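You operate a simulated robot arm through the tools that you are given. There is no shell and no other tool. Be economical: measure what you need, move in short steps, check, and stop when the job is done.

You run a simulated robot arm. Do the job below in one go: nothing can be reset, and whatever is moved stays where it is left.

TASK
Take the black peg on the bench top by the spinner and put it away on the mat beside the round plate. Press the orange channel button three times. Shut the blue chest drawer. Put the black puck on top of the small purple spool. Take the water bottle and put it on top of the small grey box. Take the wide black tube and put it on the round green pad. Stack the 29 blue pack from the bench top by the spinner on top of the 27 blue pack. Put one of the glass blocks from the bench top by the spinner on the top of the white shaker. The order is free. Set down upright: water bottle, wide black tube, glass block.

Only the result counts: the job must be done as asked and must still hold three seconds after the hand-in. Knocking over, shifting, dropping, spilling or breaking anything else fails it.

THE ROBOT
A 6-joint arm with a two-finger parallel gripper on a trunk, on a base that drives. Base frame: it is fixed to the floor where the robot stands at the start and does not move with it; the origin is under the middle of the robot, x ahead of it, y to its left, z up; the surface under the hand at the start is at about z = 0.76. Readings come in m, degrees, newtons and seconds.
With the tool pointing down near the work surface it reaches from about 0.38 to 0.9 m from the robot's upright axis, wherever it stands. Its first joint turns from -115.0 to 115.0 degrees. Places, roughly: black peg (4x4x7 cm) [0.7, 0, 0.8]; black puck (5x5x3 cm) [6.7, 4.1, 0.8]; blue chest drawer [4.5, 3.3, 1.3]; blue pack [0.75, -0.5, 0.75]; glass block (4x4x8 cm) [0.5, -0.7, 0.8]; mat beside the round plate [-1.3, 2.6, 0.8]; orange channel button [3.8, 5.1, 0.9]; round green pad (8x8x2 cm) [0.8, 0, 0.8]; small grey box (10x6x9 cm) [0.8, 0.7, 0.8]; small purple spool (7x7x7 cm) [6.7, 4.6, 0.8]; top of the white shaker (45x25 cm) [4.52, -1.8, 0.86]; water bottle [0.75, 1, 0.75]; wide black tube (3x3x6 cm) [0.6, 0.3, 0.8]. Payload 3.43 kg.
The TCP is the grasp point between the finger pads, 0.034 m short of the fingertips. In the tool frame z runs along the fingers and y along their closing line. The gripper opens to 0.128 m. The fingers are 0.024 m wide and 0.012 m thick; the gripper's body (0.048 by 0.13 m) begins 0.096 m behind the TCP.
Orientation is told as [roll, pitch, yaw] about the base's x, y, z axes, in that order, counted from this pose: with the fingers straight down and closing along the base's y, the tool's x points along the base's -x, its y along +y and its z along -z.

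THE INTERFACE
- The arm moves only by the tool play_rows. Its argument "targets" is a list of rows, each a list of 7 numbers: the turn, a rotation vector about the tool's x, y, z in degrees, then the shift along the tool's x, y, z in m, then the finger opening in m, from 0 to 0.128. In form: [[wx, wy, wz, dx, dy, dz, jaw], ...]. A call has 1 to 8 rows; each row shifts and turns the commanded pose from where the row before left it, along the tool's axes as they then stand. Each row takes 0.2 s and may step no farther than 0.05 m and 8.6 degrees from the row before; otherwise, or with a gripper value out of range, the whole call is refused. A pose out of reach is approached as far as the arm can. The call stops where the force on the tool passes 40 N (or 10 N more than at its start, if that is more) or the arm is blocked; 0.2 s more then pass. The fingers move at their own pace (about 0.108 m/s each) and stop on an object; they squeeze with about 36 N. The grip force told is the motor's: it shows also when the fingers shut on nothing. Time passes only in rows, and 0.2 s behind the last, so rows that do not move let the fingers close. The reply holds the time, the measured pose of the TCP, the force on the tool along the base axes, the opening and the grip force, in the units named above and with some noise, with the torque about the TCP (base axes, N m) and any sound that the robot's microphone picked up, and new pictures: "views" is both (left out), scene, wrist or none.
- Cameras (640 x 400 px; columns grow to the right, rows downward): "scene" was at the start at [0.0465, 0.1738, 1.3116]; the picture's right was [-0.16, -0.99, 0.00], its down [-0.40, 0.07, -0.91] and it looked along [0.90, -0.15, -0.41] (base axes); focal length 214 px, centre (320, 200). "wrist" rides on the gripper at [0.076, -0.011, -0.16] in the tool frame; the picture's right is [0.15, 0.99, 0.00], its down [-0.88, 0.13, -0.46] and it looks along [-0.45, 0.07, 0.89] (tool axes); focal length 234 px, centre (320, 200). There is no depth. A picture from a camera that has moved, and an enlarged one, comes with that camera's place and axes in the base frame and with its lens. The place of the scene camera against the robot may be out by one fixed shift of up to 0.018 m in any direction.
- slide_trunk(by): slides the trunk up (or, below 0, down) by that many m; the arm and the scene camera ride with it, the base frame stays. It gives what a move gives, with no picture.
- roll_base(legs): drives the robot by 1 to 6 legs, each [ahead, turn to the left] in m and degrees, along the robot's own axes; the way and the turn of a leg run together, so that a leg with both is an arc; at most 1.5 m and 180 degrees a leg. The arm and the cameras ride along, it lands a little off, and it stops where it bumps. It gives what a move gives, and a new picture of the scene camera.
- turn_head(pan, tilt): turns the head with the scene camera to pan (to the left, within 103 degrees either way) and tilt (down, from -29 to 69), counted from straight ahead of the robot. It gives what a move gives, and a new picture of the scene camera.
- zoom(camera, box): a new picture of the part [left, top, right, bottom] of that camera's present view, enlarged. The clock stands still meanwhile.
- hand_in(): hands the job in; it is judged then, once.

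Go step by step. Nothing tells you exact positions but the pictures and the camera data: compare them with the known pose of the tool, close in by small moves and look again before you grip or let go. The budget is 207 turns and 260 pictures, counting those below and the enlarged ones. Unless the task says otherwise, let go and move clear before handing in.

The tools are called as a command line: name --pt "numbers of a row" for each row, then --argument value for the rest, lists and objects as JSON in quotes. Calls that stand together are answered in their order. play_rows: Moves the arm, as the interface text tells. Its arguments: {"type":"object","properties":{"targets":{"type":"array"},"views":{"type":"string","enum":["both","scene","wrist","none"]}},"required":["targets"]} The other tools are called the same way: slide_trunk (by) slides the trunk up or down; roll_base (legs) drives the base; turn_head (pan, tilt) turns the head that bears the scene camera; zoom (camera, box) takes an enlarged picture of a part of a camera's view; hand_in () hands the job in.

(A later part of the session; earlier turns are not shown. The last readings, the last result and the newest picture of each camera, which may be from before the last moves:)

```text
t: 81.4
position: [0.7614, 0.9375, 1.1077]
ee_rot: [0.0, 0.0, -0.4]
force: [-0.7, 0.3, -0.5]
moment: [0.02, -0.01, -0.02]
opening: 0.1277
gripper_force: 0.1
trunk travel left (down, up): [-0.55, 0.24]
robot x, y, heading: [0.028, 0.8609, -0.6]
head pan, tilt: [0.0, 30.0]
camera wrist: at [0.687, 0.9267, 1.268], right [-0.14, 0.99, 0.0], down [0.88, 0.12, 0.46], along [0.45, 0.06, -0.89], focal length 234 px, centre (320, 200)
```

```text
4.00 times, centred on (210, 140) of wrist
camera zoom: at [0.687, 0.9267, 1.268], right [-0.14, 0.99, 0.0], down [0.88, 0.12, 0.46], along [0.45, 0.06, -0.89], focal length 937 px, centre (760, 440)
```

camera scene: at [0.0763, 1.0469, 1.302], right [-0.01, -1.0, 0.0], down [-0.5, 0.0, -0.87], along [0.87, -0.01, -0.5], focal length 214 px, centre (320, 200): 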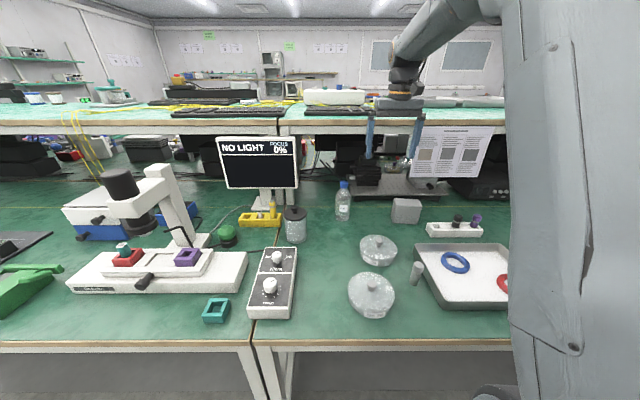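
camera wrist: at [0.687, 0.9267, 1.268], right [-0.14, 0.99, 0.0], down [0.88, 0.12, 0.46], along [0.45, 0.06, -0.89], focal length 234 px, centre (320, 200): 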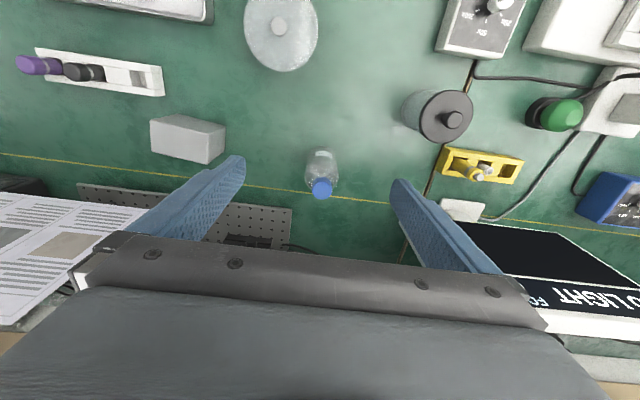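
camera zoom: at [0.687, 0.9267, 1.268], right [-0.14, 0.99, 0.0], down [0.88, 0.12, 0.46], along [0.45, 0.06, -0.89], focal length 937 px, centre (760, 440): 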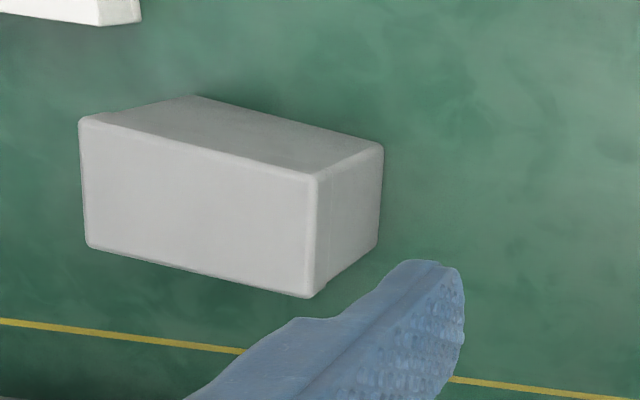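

Bottle centre (0.838, 0.949); box top centre (0.821, 0.693), long side along y. I'll move over the bottle and descend to grip its body.

play_rows --pt "0 0 0 -0.039 0.006 0 0.128" --pt "0 0 0 -0.038 0.006 0 0.128" --pt "0 0 0 0 0 0.05 0.128" --pt "0 0 0 0 0 0.05 0.128" --pt "0 0 0 0 0 0.0 0.128" --views "wrist"

```text
t: 82.6
position: [0.837, 0.9507, 1.0078]
ee_rot: [0.1, 0.0, -0.3]
force: [0.4, -0.5, -0.1]
moment: [-0.02, -0.03, 0.0]
opening: 0.1281
gripper_force: 0.0
trunk travel left (down, up): [-0.55, 0.24]
robot x, y, heading: [0.0315, 0.8564, -0.1]
head pan, tilt: [0.0, 30.0]
camera wrist: at [0.7622, 0.9388, 1.1671], right [-0.14, 0.99, 0.0], down [0.88, 0.12, 0.46], along [0.45, 0.06, -0.89], focal length 234 px, centre (320, 200)
```

wrist: 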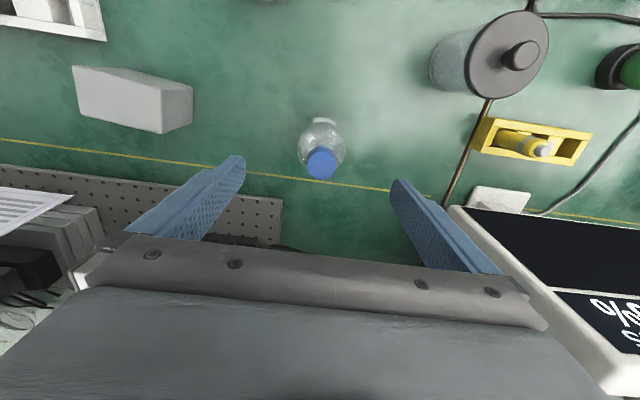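

Aligned. Descend and close.

play_rows --pt "0 0 0 0 0 0.045 0.128" --pt "0 0 0 0 0 0.045 0.128" --pt "0 0 0 0 0 0.045 0.128" --pt "0 0 0 0 0 0.02 0.128" --pt "0 0 0 0 0 0.0 0.05" --pt "0 0 0 0 0 0.0 0.05" --pt "0 0 0 0 0 0.0 0.05" --views "wrist"

```text
t: 84.2
position: [0.8371, 0.95, 0.8541]
ee_rot: [0.0, 0.1, -0.2]
force: [0.5, 1.1, -0.5]
moment: [0.01, -0.13, 0.05]
opening: 0.0628
gripper_force: 35.3
trunk travel left (down, up): [-0.55, 0.24]
robot x, y, heading: [0.0279, 0.8576, -0.2]
head pan, tilt: [0.0, 30.0]
camera wrist: at [0.763, 0.9377, 1.014], right [-0.14, 0.99, 0.0], down [0.88, 0.13, 0.46], along [0.45, 0.06, -0.89], focal length 234 px, centre (320, 200)
```

wrist: 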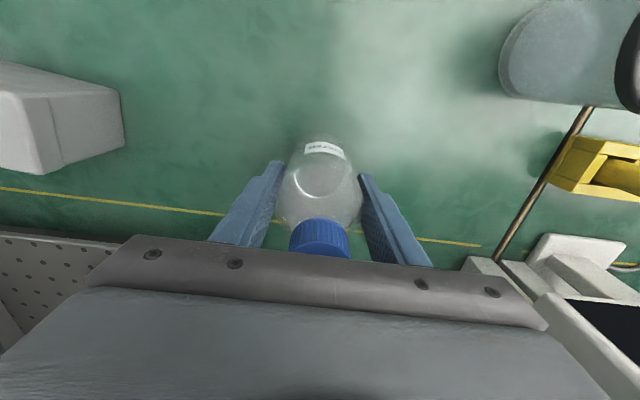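

Bottle gripped (6.3 cm). Lift and move over the box.

play_rows --pt "0 0 0 0 0 -0.045 0.05" --pt "0 0 0 0 0 -0.045 0.05" --pt "0 0 0 0 0 -0.045 0.05" --views "none"

play_rows --pt "0 0 0 0.0027 -0.043 0 0.05" --pt "0 0 0 0.0027 -0.043 0 0.05" --pt "0 0 0 0.0027 -0.043 0 0.05" --pt "0 0 0 0.0027 -0.043 0 0.05" --pt "0 0 0 0.0027 -0.043 0 0.05" --pt "0 0 0 0.0027 -0.042 0 0.05" --pt "0 0 0 0 0 0 0.05"

```text
t: 85.0
position: [0.8398, 0.9493, 0.9885]
ee_rot: [0.1, 0.1, -0.4]
force: [0.8, -1.2, -2.9]
moment: [-0.01, 0.03, -0.02]
opening: 0.0627
gripper_force: 36.5
trunk travel left (down, up): [-0.55, 0.24]
robot x, y, heading: [0.0253, 0.8578, -0.5]
head pan, tilt: [0.0, 30.0]
```

```text
t: 86.6
position: [0.8204, 0.6941, 0.987]
ee_rot: [0.1, 0.0, -0.4]
force: [-0.5, -0.7, -2.7]
moment: [-0.02, 0.02, 0.01]
opening: 0.0623
gripper_force: 36.5
trunk travel left (down, up): [-0.55, 0.24]
robot x, y, heading: [0.0283, 0.8596, -0.3]
head pan, tilt: [0.0, 30.0]
camera scene: at [0.0765, 1.0469, 1.302], right [-0.01, -1.0, 0.0], down [-0.5, 0.0, -0.87], along [0.87, -0.01, -0.5], focal length 214 px, centre (320, 200)
camera wrist: at [0.7448, 0.6822, 1.1461], right [-0.14, 0.99, 0.0], down [0.88, 0.13, 0.46], along [0.45, 0.06, -0.89], focal length 234 px, centre (320, 200)
```

scene: 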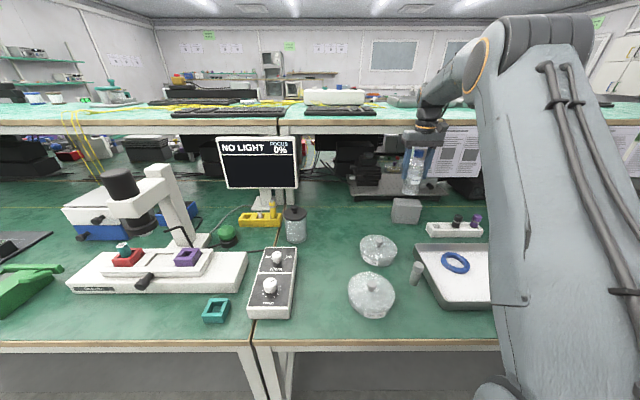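
wrist: 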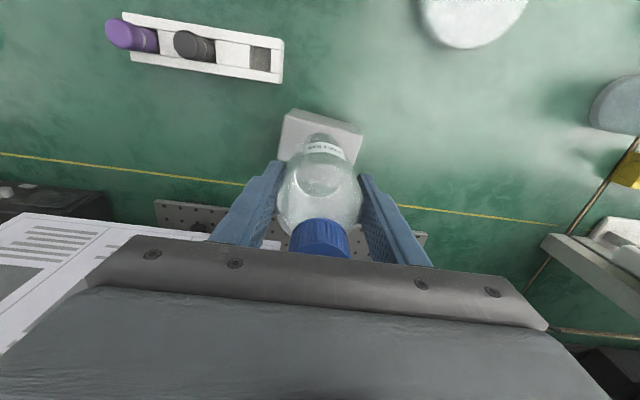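

zoom --camera "wrist" --box '[240, 90, 400, 190]'

zoom --camera "scene" --box '[360, 140, 460, 230]'

```text
4.00 times, centred on (320, 140) of wrist
camera zoom: at [0.7448, 0.6822, 1.1461], right [-0.14, 0.99, 0.0], down [0.88, 0.13, 0.46], along [0.45, 0.06, -0.89], focal length 937 px, centre (320, 440)
```

zoom: 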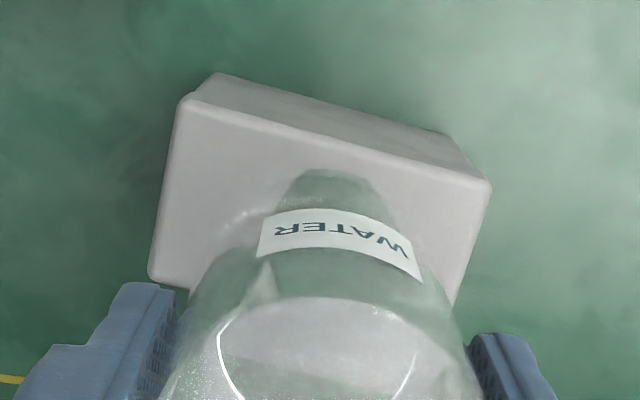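

```text
4.44 times, centred on (410, 185) of scene
camera zoom: at [0.0765, 1.0469, 1.302], right [-0.01, -1.0, 0.0], down [-0.5, 0.0, -0.87], along [0.87, -0.01, -0.5], focal length 953 px, centre (-80, 267)
```

zoom: 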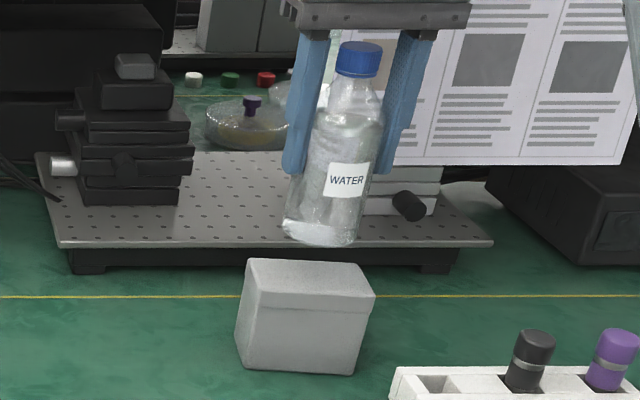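

Box centre ≈ (0.821, 0.690); bottle is within 4 mm. Lowering gently.

play_rows --pt "0 0 0 0.001 -0.003 0.02 0.05" --pt "0 0 0 0 0 0.015 0.05" --pt "0 0 0 0 0 0.003 0.05" --pt "0 0 0 0 0 0.002 0.05" --pt "0 0 0 0 0 0 0.05" --views "none"

play_rows --pt "0 0 0 0 0 0.002 0.05" --pt "0 0 0 0 0 0 0.05" --views "none"

```text
t: 87.8
position: [0.819, 0.6893, 0.9472]
ee_rot: [0.1, 0.0, -0.3]
force: [1.0, 0.6, -3.3]
moment: [0.01, 0.03, -0.02]
opening: 0.0627
gripper_force: 35.9
trunk travel left (down, up): [-0.55, 0.24]
robot x, y, heading: [0.0335, 0.8601, -0.3]
head pan, tilt: [0.0, 30.0]
```

```text
t: 88.4
position: [0.8188, 0.6903, 0.9456]
ee_rot: [0.0, 0.1, -0.2]
force: [0.2, 0.1, -3.0]
moment: [0.03, -0.02, 0.0]
opening: 0.0627
gripper_force: 35.5
trunk travel left (down, up): [-0.55, 0.24]
robot x, y, heading: [0.0275, 0.8528, -0.3]
head pan, tilt: [0.0, 30.0]
```

play_rows --pt "0 0 0 0 0 0.002 0.05" --pt "0 0 0 0 0 0.002 0.05" --pt "0 0 0 0 0 0 0.05" --views "none"

zoom --camera "scene" --box '[360, 140, 460, 230]'

```text
t: 89.2
position: [0.8194, 0.6896, 0.9446]
ee_rot: [-0.1, -0.2, -0.2]
force: [-1.1, 0.5, 19.1]
moment: [0.07, 0.33, 0.0]
opening: 0.0626
gripper_force: 36.3
trunk travel left (down, up): [-0.55, 0.24]
robot x, y, heading: [0.0278, 0.8588, -0.5]
head pan, tilt: [0.0, 30.0]
```

```text
4.44 times, centred on (410, 185) of scene
camera zoom: at [0.0755, 1.0471, 1.3021], right [-0.01, -1.0, 0.0], down [-0.5, 0.0, -0.87], along [0.87, -0.01, -0.5], focal length 953 px, centre (-80, 267)
```

zoom: 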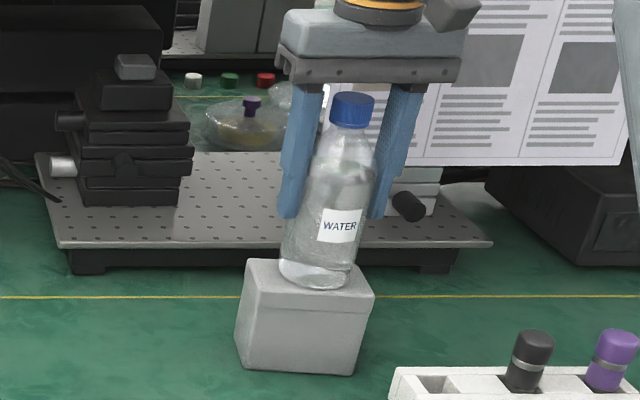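

Contact on the box. Release and rise.

play_rows --pt "0 0 0 0 0 -0.003 0.05" --pt "0 0 0 0 0 0 0.12" --pt "0 0 0 0 0 0 0.12" --pt "0 0 0 0 0 0 0.12" --pt "0 0 0 0 0 -0.045 0.12" --pt "0 0 0 0 0 -0.048 0.12" --pt "0 0 0 0 0 -0.048 0.12"

```text
t: 90.8
position: [0.8201, 0.6909, 1.0844]
ee_rot: [0.0, 0.0, -0.4]
force: [0.2, 0.9, -0.1]
moment: [0.0, 0.03, -0.01]
opening: 0.1203
gripper_force: 0.0
trunk travel left (down, up): [-0.55, 0.24]
robot x, y, heading: [0.0311, 0.8582, -0.3]
head pan, tilt: [0.0, 30.0]
camera scene: at [0.0766, 1.0468, 1.302], right [-0.01, -1.0, 0.0], down [-0.5, 0.0, -0.87], along [0.87, -0.01, -0.5], focal length 214 px, centre (320, 200)
camera wrist: at [0.7453, 0.6791, 1.2444], right [-0.14, 0.99, 0.0], down [0.88, 0.12, 0.45], along [0.45, 0.06, -0.89], focal length 234 px, centre (320, 200)
```

scene: 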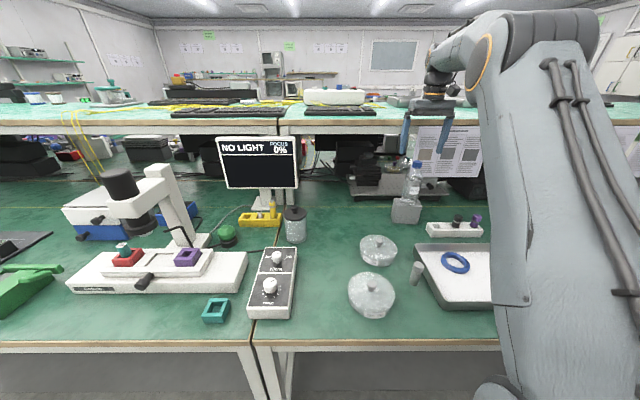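
wrist: 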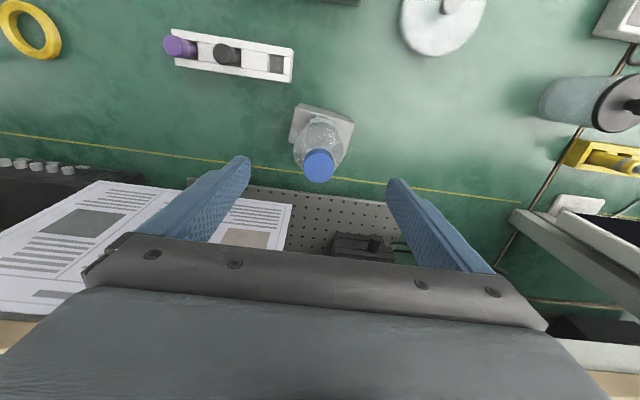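

Bottle stands on the box. I'll rise, retract, back off, and drive down the aisle to y≈-1 to look past the trolley.

play_rows --pt "0 0 0 0 0 -0.045 0.12" --pt "0 0 0 0.045 0 -0.01 0.12" --pt "0 0 0 0.049 0 0 0.12" --pt "0 0 0 0.049 0.005 0 0.12" --pt "0 0 0 0.049 0.005 0 0.12" --pt "0 0 0 0.049 0.005 0 0.12" --pt "0 0 0 0.049 0.005 0 0.12" --pt "0 0 0 0.049 0.005 0 0.12" --views "none"

roll_base --legs '[[-0.63, 0], [0, -90], [1.0, 0]]'

turn_head --pan 25 --tilt 25

```text
t: 92.6
position: [0.4821, 0.7175, 1.1441]
ee_rot: [0.1, 0.1, -0.3]
force: [0.7, 0.1, -0.4]
moment: [0.07, 0.08, -0.01]
opening: 0.1201
gripper_force: 0.0
trunk travel left (down, up): [-0.55, 0.24]
robot x, y, heading: [0.0293, 0.8599, -0.5]
head pan, tilt: [0.0, 30.0]
```

```text
t: 104.7
position: [-0.763, -0.583, 1.1437]
ee_rot: [0.0, 0.0, -90.3]
force: [-0.1, -0.2, -0.5]
moment: [0.03, -0.03, 0.01]
opening: 0.12
gripper_force: 0.1
trunk travel left (down, up): [-0.55, 0.24]
robot x, y, heading: [-0.6241, -0.1297, -90.3]
head pan, tilt: [0.0, 30.0]
camera scene: at [-0.425, -0.1801, 1.302], right [-1.0, 0.01, 0.0], down [0.0, 0.5, -0.87], along [-0.01, -0.87, -0.5], focal length 214 px, centre (320, 200)
```

scene: 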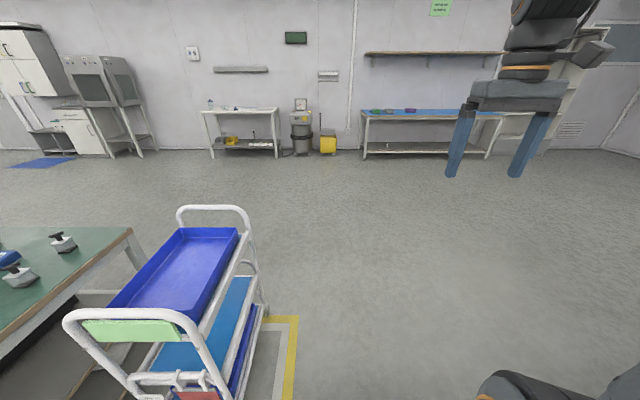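

```text
t: 105.6
position: [-0.7645, -0.5817, 1.1425]
ee_rot: [0.0, 0.0, -90.3]
force: [-0.2, -1.1, 0.7]
moment: [0.03, 0.02, -0.03]
opening: 0.1199
gripper_force: 0.1
trunk travel left (down, up): [-0.55, 0.24]
robot x, y, heading: [-0.6233, -0.1304, -90.4]
head pan, tilt: [25.0, 25.0]
camera scene: at [-0.3861, -0.1734, 1.3099], right [-0.91, -0.42, 0.0], down [-0.18, 0.38, -0.91], along [0.38, -0.82, -0.42], focal length 214 px, centre (320, 200)
```

scene: 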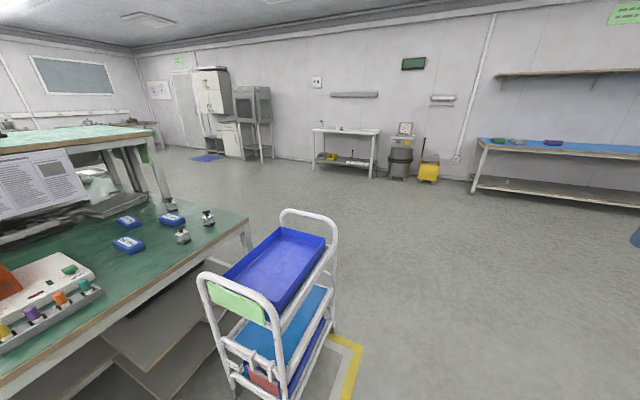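

The trolley ends at y≈-1.0, the floor beyond is open. I'll drive around it to the bench end, facing +y.

roll_base --legs '[[1.5, 0], [0, 90], [1.27, 0], [0, 90], [0.3, 0]]'

turn_head --pan -5 --tilt 40

```text
t: 128.4
position: [0.7741, -0.8788, 1.144]
ee_rot: [0.0, 0.0, 89.6]
force: [-0.4, 0.7, 0.1]
moment: [0.03, -0.01, 0.0]
opening: 0.1201
gripper_force: 0.0
trunk travel left (down, up): [-0.55, 0.24]
robot x, y, heading: [0.631, -1.3312, 89.3]
head pan, tilt: [25.0, 25.0]
camera scene: at [0.4009, -1.2997, 1.31], right [0.91, 0.42, 0.0], down [0.18, -0.38, -0.91], along [-0.38, 0.82, -0.42], focal length 214 px, centre (320, 200)
```

scene: 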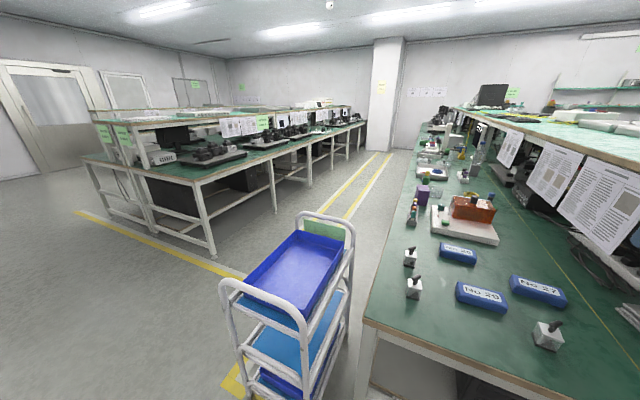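

```text
t: 129.3
position: [0.7751, -0.8799, 1.1444]
ee_rot: [0.0, 0.0, 89.6]
force: [-0.3, 0.2, 0.2]
moment: [0.03, 0.01, 0.0]
opening: 0.12
gripper_force: 0.0
trunk travel left (down, up): [-0.55, 0.24]
robot x, y, heading: [0.6302, -1.3338, 89.7]
head pan, tilt: [-5.0, 40.0]
camera scene: at [0.4472, -1.2987, 1.2867], right [1.0, -0.09, 0.0], down [-0.06, -0.64, -0.77], along [0.07, 0.76, -0.64], focal length 214 px, centre (320, 200)
```

scene: 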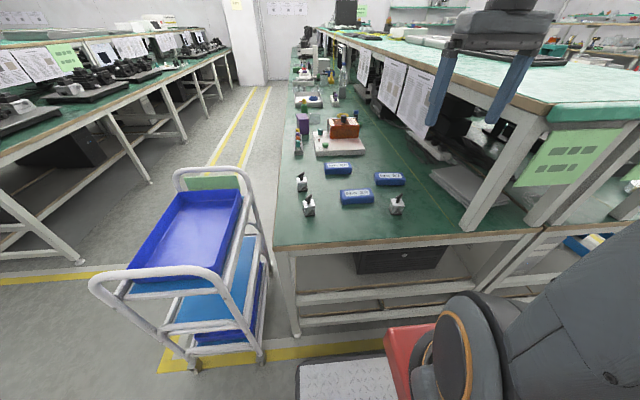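

Packs 29 ≈ (0.65, -0.67) and 27 ≈ (0.80, -0.58). Bring the wrist camera over them.

play_rows --pt "0 0 0 -0.03 0.02 0.02 0.12" --pt "0 0 0 -0.03 0.02 0.02 0.12" --pt "0 0 0 -0.03 0.02 0.02 0.12" --pt "0 0 0 -0.03 0.02 0.02 0.12" --pt "0 0 0 0 0 0 0.12" --views "wrist"

zoom --camera "scene" --box '[280, 140, 440, 240]'

```text
t: 130.5
position: [0.6942, -0.7567, 1.065]
ee_rot: [0.1, 0.0, 89.8]
force: [0.3, 0.5, -0.7]
moment: [0.02, -0.02, 0.01]
opening: 0.1199
gripper_force: 0.1
trunk travel left (down, up): [-0.55, 0.24]
robot x, y, heading: [0.6341, -1.3323, 89.4]
head pan, tilt: [-5.0, 40.0]
camera wrist: at [0.7066, -0.8324, 1.2242], right [-0.99, -0.14, 0.0], down [-0.13, 0.88, 0.46], along [-0.06, 0.45, -0.89], focal length 234 px, centre (320, 200)
```

wrist: 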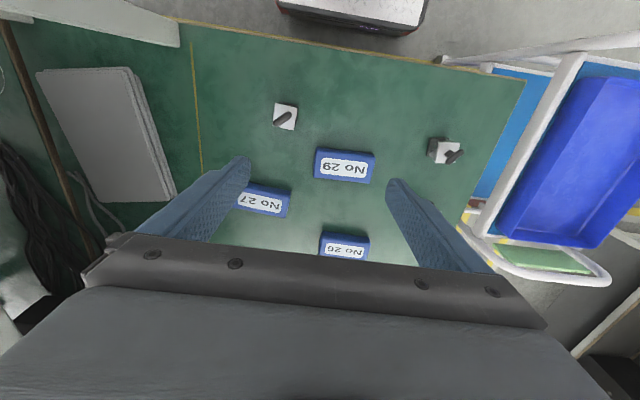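

```text
4.00 times, centred on (360, 190) of scene
camera zoom: at [0.4473, -1.2988, 1.2867], right [1.0, -0.09, 0.0], down [-0.06, -0.64, -0.77], along [0.07, 0.76, -0.64], focal length 858 px, centre (160, 240)
```

zoom: 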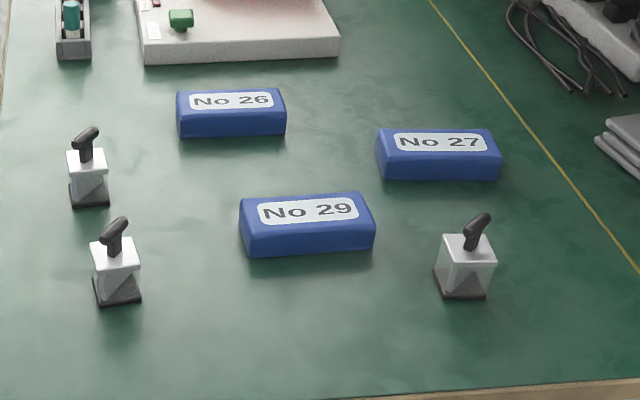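

Labels confirmed. Enlarging the wrist view for pack positions and angles.

zoom --camera "wrist" --box '[220, 130, 396, 240]'

```text
3.64 times, centred on (308, 185) of wrist
camera zoom: at [0.7066, -0.8324, 1.2242], right [-0.99, -0.14, 0.0], down [-0.13, 0.88, 0.46], along [-0.06, 0.45, -0.89], focal length 852 px, centre (364, 254)
```

zoom: 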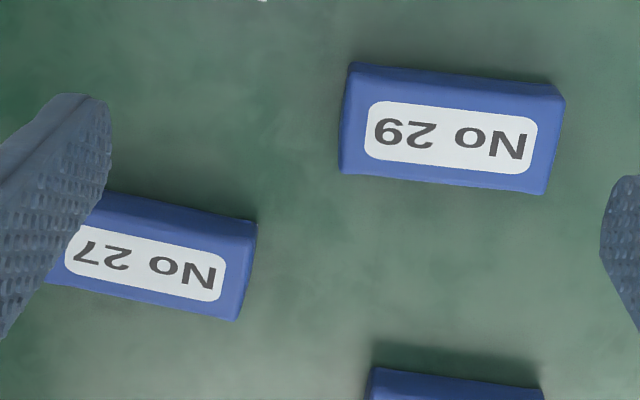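

Pack 29 centre ≈ (0.641, -0.688) at ~2°, pack 27 ≈ (0.798, -0.595) at ~-9°. I'll turn the tool to close along base y and hover over 29.

play_rows --pt "0 0 8.5 0 0 0 0.1" --pt "0 0 8.5 0 0 0 0.1" --pt "0 0 8.5 0 0 0 0.1" --pt "0 0 8.5 0 0 0 0.1" --pt "0 0 8.5 0 0 0 0.1" --pt "0 0 8.5 0 0 0 0.1" --pt "0 0 8.5 0 0 0 0.1" --pt "0 0 8.5 0 0 0 0.1" --views "none"

play_rows --pt "0 0 8.5 0 0 0 0.1" --pt "0 0 8.5 0 0 0 0.1" --pt "0 0 2.8 0.027 0.034 0 0.1" --pt "0 0 0 0.027 0.034 0.02 0.1" --pt "0 0 0 0 0 0.03 0.1" --pt "0 0 0 0 0 0 0.1" --views "wrist"

```text
t: 132.3
position: [0.6955, -0.7597, 1.0633]
ee_rot: [0.0, 0.0, 21.6]
force: [0.1, 0.0, 0.2]
moment: [-0.02, 0.01, 0.0]
opening: 0.1
gripper_force: 0.1
trunk travel left (down, up): [-0.55, 0.24]
robot x, y, heading: [0.6305, -1.3332, 89.4]
head pan, tilt: [-5.0, 40.0]
```

```text
t: 133.7
position: [0.6369, -0.6917, 1.0149]
ee_rot: [0.0, 0.0, 1.7]
force: [0.2, -0.1, 0.0]
moment: [-0.01, -0.01, -0.02]
opening: 0.1001
gripper_force: 0.0
trunk travel left (down, up): [-0.55, 0.24]
robot x, y, heading: [0.6301, -1.3309, 89.7]
head pan, tilt: [-5.0, 40.0]
camera wrist: at [0.5622, -0.7066, 1.1732], right [-0.18, 0.98, 0.0], down [0.88, 0.16, 0.46], along [0.45, 0.08, -0.89], focal length 234 px, centre (320, 200)
```

wrist: 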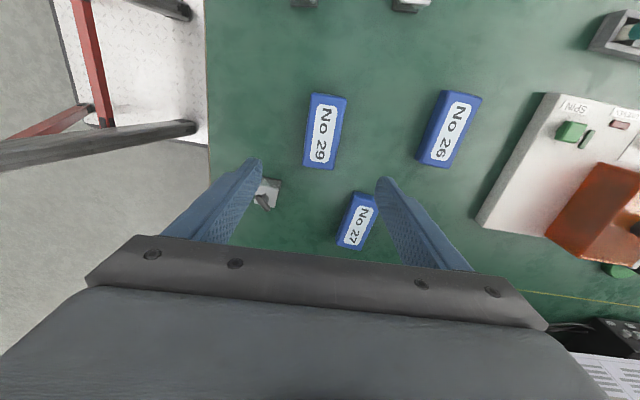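

zoom --camera "wrist" --box '[260, 80, 452, 200]'

zoom --camera "wrist" --box '[240, 160, 400, 260]'

```text
3.33 times, centred on (356, 140) of wrist
camera zoom: at [0.5622, -0.7066, 1.1732], right [-0.18, 0.98, 0.0], down [0.88, 0.16, 0.46], along [0.45, 0.08, -0.89], focal length 781 px, centre (200, 400)
```

zoom: 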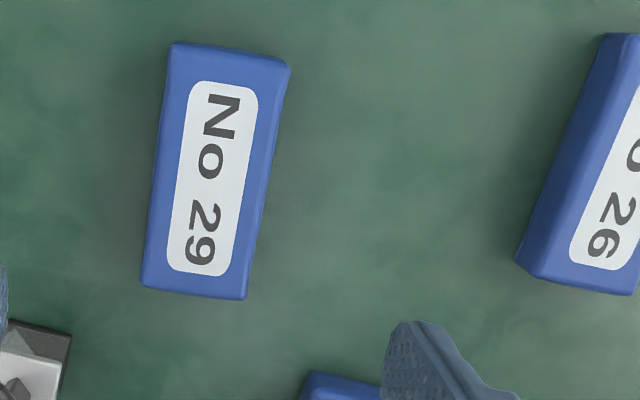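

```text
4.00 times, centred on (320, 210) of wrist
camera zoom: at [0.5622, -0.7066, 1.1732], right [-0.18, 0.98, 0.0], down [0.88, 0.16, 0.46], along [0.45, 0.08, -0.89], focal length 937 px, centre (320, 160)
```

zoom: 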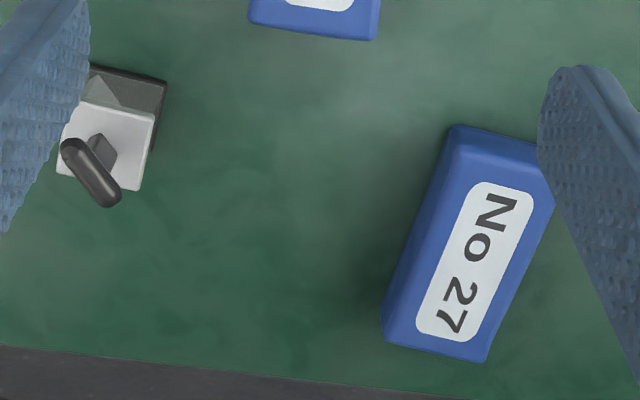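

Refined: 29 at (0.638, -0.687), ~0°; 27 at (0.801, -0.589), ~-5°. Descending onto 29.

play_rows --pt "0 0 0 -0.001 0.0045 0.045 0.1" --pt "0 0 0 0 0 0.045 0.1" --pt "0 0 0 0 0 0.045 0.1" --pt "0 0 0 0 0 0.045 0.1" --pt "0 0 0 0 0 0.031 0.1" --pt "0 0 0 0 0 0.0 0.03" --pt "0 0 0 0 0 0.0 0.03" --pt "0 0 0 0 0 0.0 0.03" --views "wrist"

```text
t: 135.5
position: [0.6397, -0.688, 0.7997]
ee_rot: [-0.1, 0.0, 1.9]
force: [-0.7, 0.1, -0.1]
moment: [0.03, 0.05, -0.01]
opening: 0.0569
gripper_force: 35.7
trunk travel left (down, up): [-0.55, 0.24]
robot x, y, heading: [0.6278, -1.3321, 89.5]
head pan, tilt: [-5.0, 40.0]
camera wrist: at [0.5645, -0.7022, 0.9599], right [-0.18, 0.98, 0.0], down [0.88, 0.16, 0.46], along [0.45, 0.08, -0.89], focal length 234 px, centre (320, 200)
```

wrist: 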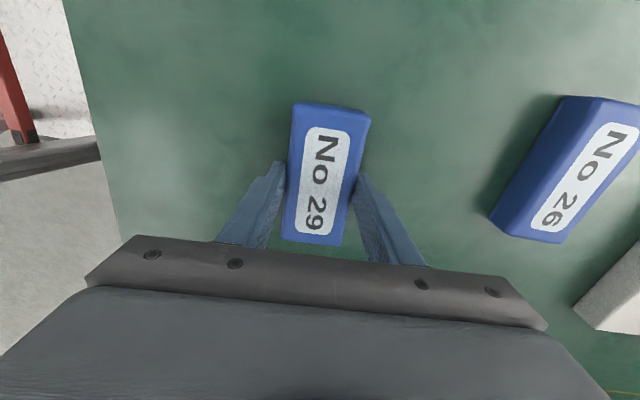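

Held (5.7 cm). Lift and carry over pack 27, turning to match its angle.

play_rows --pt "0 0 0 0 0 -0.04 0.03" --pt "0 0 0 0 0 -0.045 0.03" --pt "0 0 0 0 0 -0.045 0.03" --pt "0 0 1.3 -0.0335 0.02 0 0.03" --pt "0 0 1.3 -0.0335 0.02 0 0.03" --pt "0 0 1.3 -0.0335 0.02 0 0.03" --pt "0 0 1.3 -0.0335 0.02 0 0.03" --pt "0 0 1.3 -0.0335 0.02 0 0.03" --views "both"

```text
t: 137.3
position: [0.8092, -0.5908, 0.9332]
ee_rot: [-0.1, 0.1, -4.6]
force: [-1.4, -0.7, -1.2]
moment: [0.02, -0.01, -0.02]
opening: 0.0568
gripper_force: 35.7
trunk travel left (down, up): [-0.55, 0.24]
robot x, y, heading: [0.6329, -1.3306, 89.9]
head pan, tilt: [-5.0, 40.0]
camera scene: at [0.447, -1.299, 1.2866], right [1.0, -0.09, 0.0], down [-0.06, -0.64, -0.77], along [0.07, 0.76, -0.64], focal length 214 px, centre (320, 200)
camera wrist: at [0.7329, -0.5972, 1.0922], right [-0.07, 1.0, 0.0], down [0.89, 0.06, 0.46], along [0.46, 0.03, -0.89], focal length 234 px, centre (320, 200)
```

scene: 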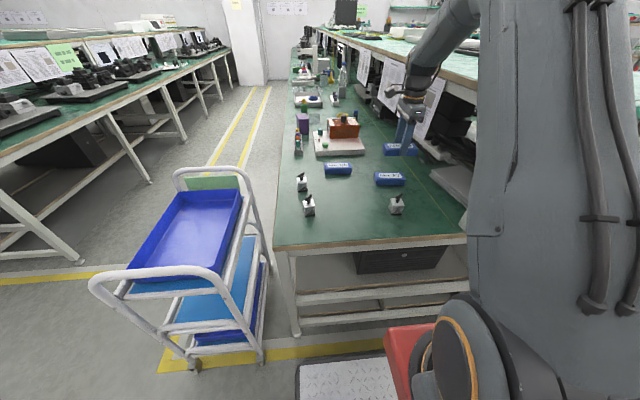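
wrist: 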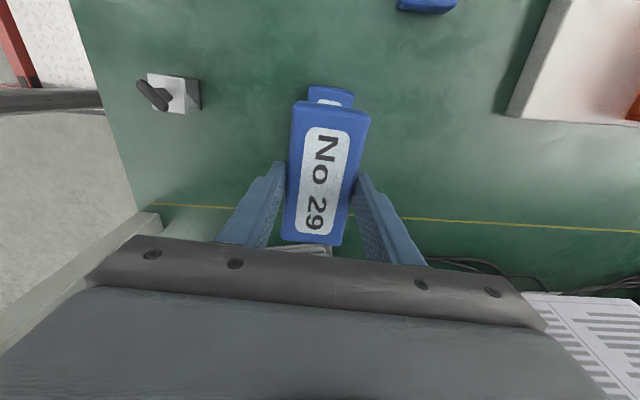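

Alignment within ~5 mm; small correction, then lower.

play_rows --pt "0 0 0 0.005 0.003 0.02 0.03" --pt "0 0 0 0 0 0.04 0.03" --pt "0 0 0 0 0 0.025 0.03" --pt "0 0 0 0 0 0.003 0.03" --pt "0 0 0 0 0 0.003 0.03" --pt "0 0 0 0 0 0.0 0.03" --views "wrist"

zoom --camera "scene" --box '[340, 140, 440, 210]'

```text
t: 138.7
position: [0.8021, -0.5869, 0.8419]
ee_rot: [-0.1, 0.0, -4.5]
force: [-0.2, 0.0, -0.9]
moment: [0.0, 0.03, -0.03]
opening: 0.0573
gripper_force: 36.2
trunk travel left (down, up): [-0.55, 0.24]
robot x, y, heading: [0.6302, -1.3282, 89.5]
head pan, tilt: [-5.0, 40.0]
camera wrist: at [0.7264, -0.5933, 1.001], right [-0.07, 1.0, 0.0], down [0.89, 0.06, 0.46], along [0.45, 0.03, -0.89], focal length 234 px, centre (320, 200)
```

wrist: 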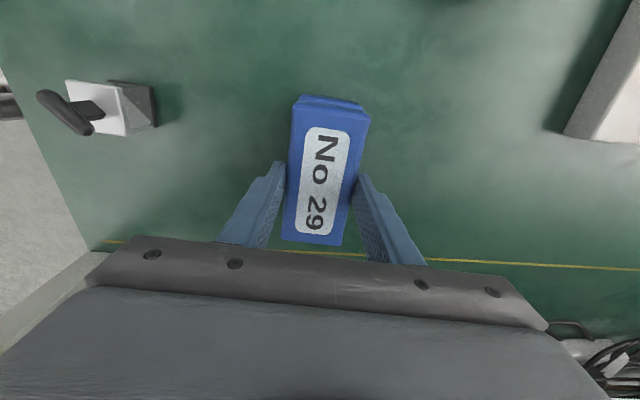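

```text
5.71 times, centred on (390, 175) of scene
camera zoom: at [0.4473, -1.2987, 1.2866], right [1.0, -0.09, 0.0], down [-0.06, -0.64, -0.77], along [0.07, 0.76, -0.64], focal length 1226 px, centre (-80, 343)
```

zoom: 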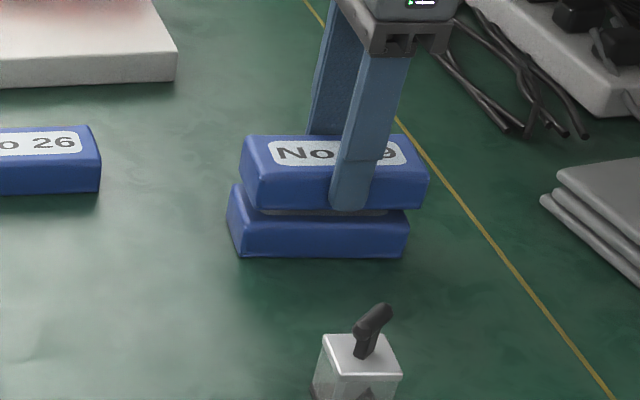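

Nearly in contact; shift 4 mm toward −x and lower to touch.

play_rows --pt "0 0 0 0.004 0 0.0 0.03" --pt "0 0 0 0 0 0.003 0.03" --pt "0 0 0 0 0 0.002 0.03" --pt "0 0 0 0 0 0.0 0.03" --views "none"

play_rows --pt "0 0 0 0 0 0.002 0.03" --pt "0 0 0 0 0 0.0 0.03" --views "none"

```text
t: 139.7
position: [0.798, -0.588, 0.8367]
ee_rot: [0.0, 0.1, -4.7]
force: [0.1, 0.2, -0.3]
moment: [0.02, -0.01, 0.02]
opening: 0.0571
gripper_force: 36.3
trunk travel left (down, up): [-0.55, 0.24]
robot x, y, heading: [0.6304, -1.3329, 89.9]
head pan, tilt: [-5.0, 40.0]
```

```text
t: 140.3
position: [0.7974, -0.5881, 0.8351]
ee_rot: [0.0, 0.0, -4.6]
force: [0.0, -0.5, -1.5]
moment: [0.0, -0.01, 0.0]
opening: 0.0573
gripper_force: 36.5
trunk travel left (down, up): [-0.55, 0.24]
robot x, y, heading: [0.6324, -1.3301, 89.7]
head pan, tilt: [-5.0, 40.0]
```

play_rows --pt "0 0 0 0 0 0.002 0.03" --pt "0 0 0 0 0 0.002 0.03" --pt "0 0 0 0 0 0.0 0.03" --views "none"

zoom --camera "scene" --box '[340, 140, 440, 210]'

```text
t: 141.1
position: [0.7971, -0.5872, 0.8315]
ee_rot: [0.0, 0.0, -4.7]
force: [0.3, -0.7, 3.1]
moment: [-0.07, 0.03, -0.02]
opening: 0.057
gripper_force: 35.8
trunk travel left (down, up): [-0.55, 0.24]
robot x, y, heading: [0.6325, -1.3296, 89.8]
head pan, tilt: [-5.0, 40.0]
```

```text
5.71 times, centred on (390, 175) of scene
camera zoom: at [0.4472, -1.2989, 1.2867], right [1.0, -0.09, 0.0], down [-0.06, -0.64, -0.77], along [0.07, 0.76, -0.64], focal length 1226 px, centre (-80, 343)
```

zoom: 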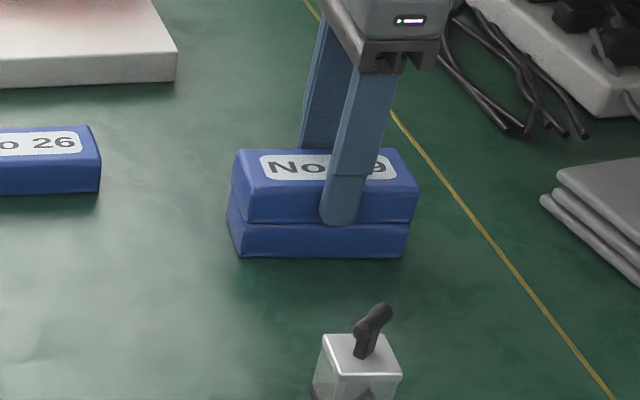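

Just in contact and well stacked. Release and rise.

play_rows --pt "0 0 0 0 0 0 0.1" --pt "0 0 0 0 0 0 0.1" --pt "0 0 0 0 0 -0.02 0.1" --pt "0 0 0 0 0 -0.045 0.1" --pt "0 0 0 0 0 -0.045 0.1" --pt "0 0 0 0.01 0 -0.045 0.1" --views "wrist"

```text
t: 142.5
position: [0.7868, -0.5853, 0.9848]
ee_rot: [0.0, 0.1, -4.6]
force: [-0.4, -0.4, -0.9]
moment: [-0.03, 0.02, -0.01]
opening: 0.0999
gripper_force: 0.1
trunk travel left (down, up): [-0.55, 0.24]
robot x, y, heading: [0.6327, -1.3325, 89.6]
head pan, tilt: [-5.0, 40.0]
camera wrist: at [0.712, -0.5916, 1.1439], right [-0.07, 1.0, 0.0], down [0.89, 0.06, 0.46], along [0.45, 0.03, -0.89], focal length 234 px, centre (320, 200)
```

wrist: 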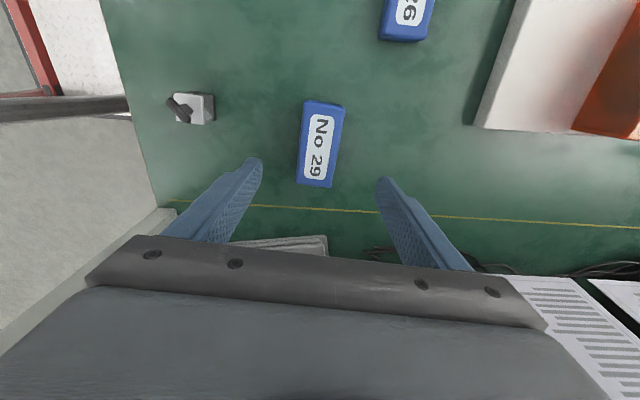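

Pack 29 is stacked on 27. Next the glass block at about (0.75, -0.765); enlarge to see its orientation.

zoom --camera "wrist" --box '[150, 80, 230, 130]'

zoom --camera "scene" --box '[360, 180, 440, 230]'

```text
8.00 times, centred on (190, 105) of wrist
camera zoom: at [0.712, -0.5916, 1.1439], right [-0.07, 1.0, 0.0], down [0.89, 0.06, 0.46], along [0.45, 0.03, -0.89], focal length 1873 px, centre (1360, 960)
```

zoom: 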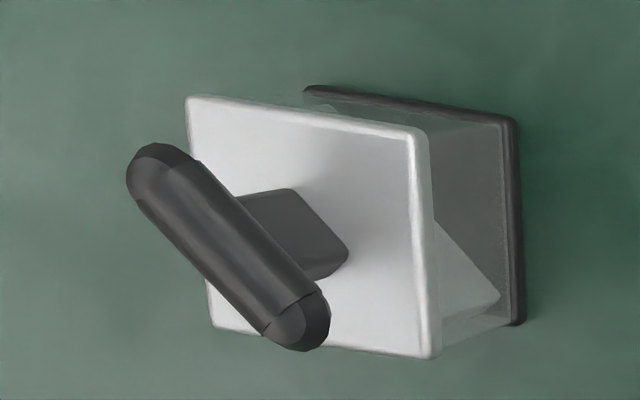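

```text
8.00 times, centred on (400, 205) of scene
camera zoom: at [0.4474, -1.2984, 1.2866], right [1.0, -0.09, 0.0], down [-0.06, -0.64, -0.77], along [0.07, 0.76, -0.64], focal length 1716 px, centre (-320, 160)
```

zoom: 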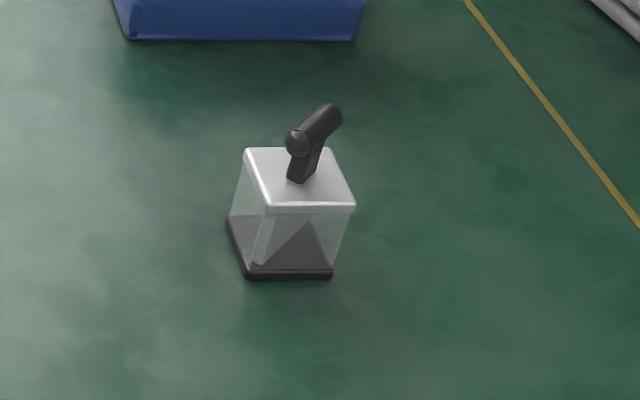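

Block centre ≈ (0.756, -0.764), its sides match the tool's angle. Moving above it.

play_rows --pt "0 0 0 0.0042 -0.0453 0 0.09" --pt "0 0 0 0.0042 -0.0453 0 0.09" --pt "0 0 0 0.0042 -0.0453 0 0.09" --pt "0 0 0 0.0042 -0.0453 0 0.09" --pt "0 0 0 0 0 0.04 0.09" --pt "0 0 0 0 0 0.0 0.09" --views "wrist"

```text
t: 143.9
position: [0.7568, -0.7663, 0.946]
ee_rot: [0.0, 0.0, -4.6]
force: [-0.3, 0.7, -0.5]
moment: [0.03, 0.0, 0.04]
opening: 0.0902
gripper_force: 0.1
trunk travel left (down, up): [-0.55, 0.24]
robot x, y, heading: [0.6337, -1.3283, 89.6]
head pan, tilt: [-5.0, 40.0]
camera wrist: at [0.6806, -0.7721, 1.1041], right [-0.07, 1.0, 0.0], down [0.89, 0.06, 0.46], along [0.46, 0.03, -0.89], focal length 234 px, centre (320, 200)
```

wrist: 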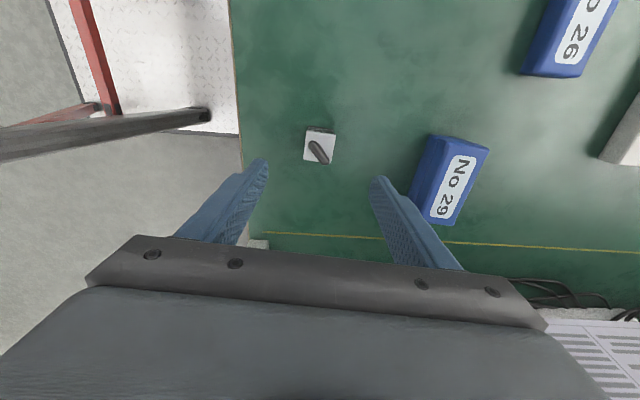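

Aligned. Descend and grip.

play_rows --pt "0 0 0 0 0 0.045 0.09" --pt "0 0 0 0 0 0.045 0.09" --pt "0 0 0 0 0 0.045 0.09" --pt "0 0 0 0 0 0.009 0.09" --pt "0 0 0 0 0 0.0 0.025" --pt "0 0 0 0 0 0.0 0.025" --pt "0 0 0 0 0 0.0 0.025" --views "wrist"

```text
t: 145.5
position: [0.7554, -0.7656, 0.8016]
ee_rot: [0.0, 0.0, -4.6]
force: [0.3, 0.9, -0.7]
moment: [0.0, 0.01, 0.02]
opening: 0.0373
gripper_force: 35.9
trunk travel left (down, up): [-0.55, 0.24]
robot x, y, heading: [0.6345, -1.3279, 89.6]
head pan, tilt: [-5.0, 40.0]
camera wrist: at [0.6799, -0.7715, 0.9604], right [-0.07, 1.0, 0.0], down [0.89, 0.06, 0.46], along [0.45, 0.03, -0.89], focal length 234 px, centre (320, 200)
```

wrist: 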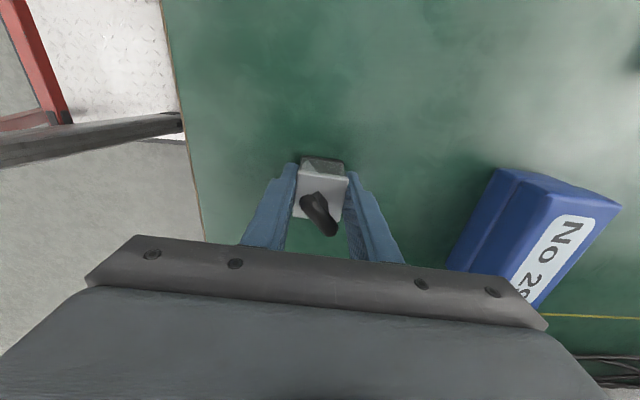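

Block held (3.7 cm). Lift and retract, then look toward +x for the shaker.

play_rows --pt "0 0 0 0 0 -0.045 0.025" --pt "0 0 0 0 0 -0.045 0.025" --pt "0 0 0 0 0 -0.045 0.025" --pt "0 0 0 0 -0.02 -0.045 0.025" --pt "0 0 0 0 -0.02 -0.045 0.025" --pt "0 0 0 0 -0.03 -0.04 0.025" --pt "0 0 0 0 -0.03 -0.04 0.025" --views "none"

roll_base --legs '[[-0.25, 0]]'

turn_head --pan -75 --tilt 15

```text
t: 147.1
position: [0.7495, -0.8643, 1.1093]
ee_rot: [-0.1, 0.0, -4.5]
force: [-0.3, 1.0, -2.2]
moment: [-0.11, 0.02, -0.04]
opening: 0.0374
gripper_force: 36.6
trunk travel left (down, up): [-0.55, 0.24]
robot x, y, heading: [0.633, -1.3316, 89.5]
head pan, tilt: [-5.0, 40.0]
```

```text
t: 149.0
position: [0.7461, -1.1176, 1.1099]
ee_rot: [0.0, 0.0, -4.5]
force: [-0.5, -0.8, -1.1]
moment: [0.0, 0.03, 0.04]
opening: 0.0372
gripper_force: 36.1
trunk travel left (down, up): [-0.55, 0.24]
robot x, y, heading: [0.6315, -1.5883, 89.8]
head pan, tilt: [-5.0, 40.0]
camera scene: at [0.446, -1.5531, 1.2866], right [1.0, -0.09, 0.0], down [-0.06, -0.64, -0.77], along [0.07, 0.76, -0.64], focal length 214 px, centre (320, 200)
```

scene: 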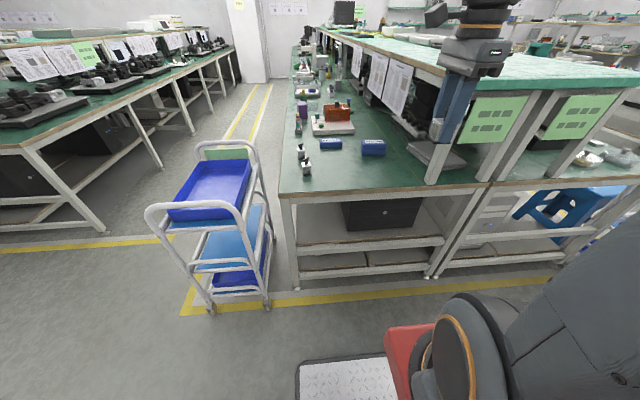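

```text
t: 150.4
position: [0.7462, -1.1185, 1.1074]
ee_rot: [0.0, -0.1, -4.6]
force: [-0.1, -0.2, -2.7]
moment: [-0.02, -0.01, 0.0]
opening: 0.0372
gripper_force: 36.5
trunk travel left (down, up): [-0.55, 0.24]
robot x, y, heading: [0.632, -1.5855, 89.7]
head pan, tilt: [-75.0, 15.0]
camera scene: at [0.5285, -1.6138, 1.3262], right [0.26, -0.97, 0.0], down [-0.25, -0.07, -0.97], along [0.93, 0.25, -0.26], focal length 214 px, centre (320, 200)
```

scene: 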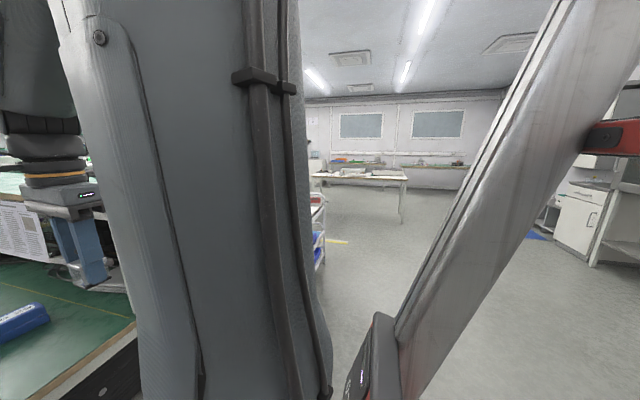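

I'll turn the robot to face +x and look ahead.

roll_base --legs '[[0, -90]]'

turn_head --pan 0 --tilt 12

```text
t: 154.6
position: [1.0997, -1.6929, 1.1093]
ee_rot: [0.0, 0.1, -93.4]
force: [-0.2, 0.3, -1.1]
moment: [0.0, 0.0, -0.01]
opening: 0.0374
gripper_force: 36.0
trunk travel left (down, up): [-0.55, 0.24]
robot x, y, heading: [0.6326, -1.5847, 0.8]
head pan, tilt: [-75.0, 15.0]
camera scene: at [0.6091, -1.4869, 1.3262], right [-0.96, -0.27, 0.0], down [-0.07, 0.25, -0.97], along [0.26, -0.93, -0.26], focal length 214 px, centre (320, 200)
```

scene: 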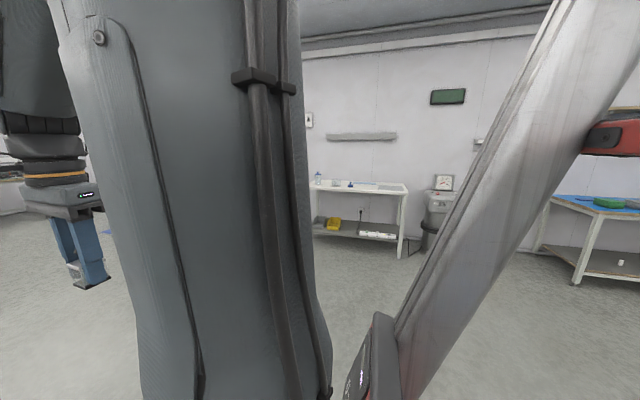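

```text
t: 156.0
position: [1.1001, -1.6928, 1.1093]
ee_rot: [0.0, 0.1, -93.5]
force: [0.1, 0.0, -1.3]
moment: [-0.04, 0.02, -0.02]
opening: 0.0372
gripper_force: 35.5
trunk travel left (down, up): [-0.55, 0.24]
robot x, y, heading: [0.6292, -1.5833, 0.9]
head pan, tilt: [0.0, 12.0]
camera scene: at [0.6769, -1.3959, 1.3311], right [0.01, -1.0, 0.0], down [-0.21, 0.0, -0.98], along [0.98, 0.01, -0.21], focal length 214 px, centre (320, 200)
```

scene: 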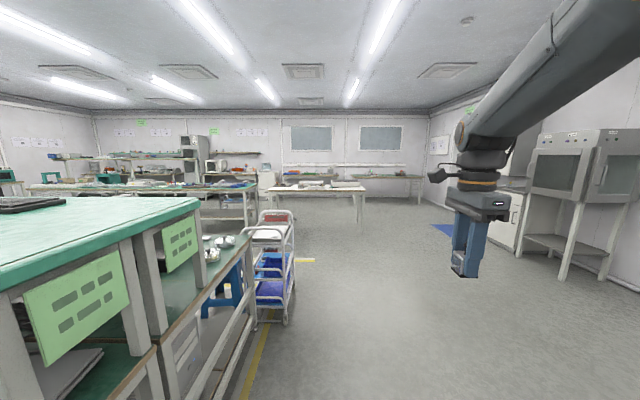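

A table with the shaker stands near (4.5, -1.8). Zoom in on it before driving.

zoom --camera "scene" --box '[250, 150, 410, 250]'

```text
4.00 times, centred on (330, 200) of scene
camera zoom: at [0.6769, -1.3959, 1.3311], right [0.01, -1.0, 0.0], down [-0.21, 0.0, -0.98], along [0.98, 0.01, -0.21], focal length 858 px, centre (280, 200)
```

zoom: 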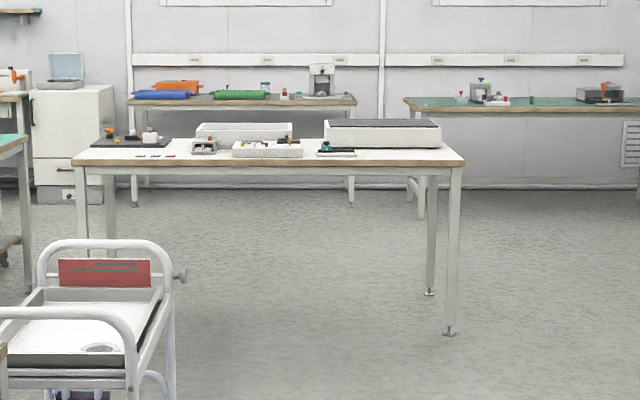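

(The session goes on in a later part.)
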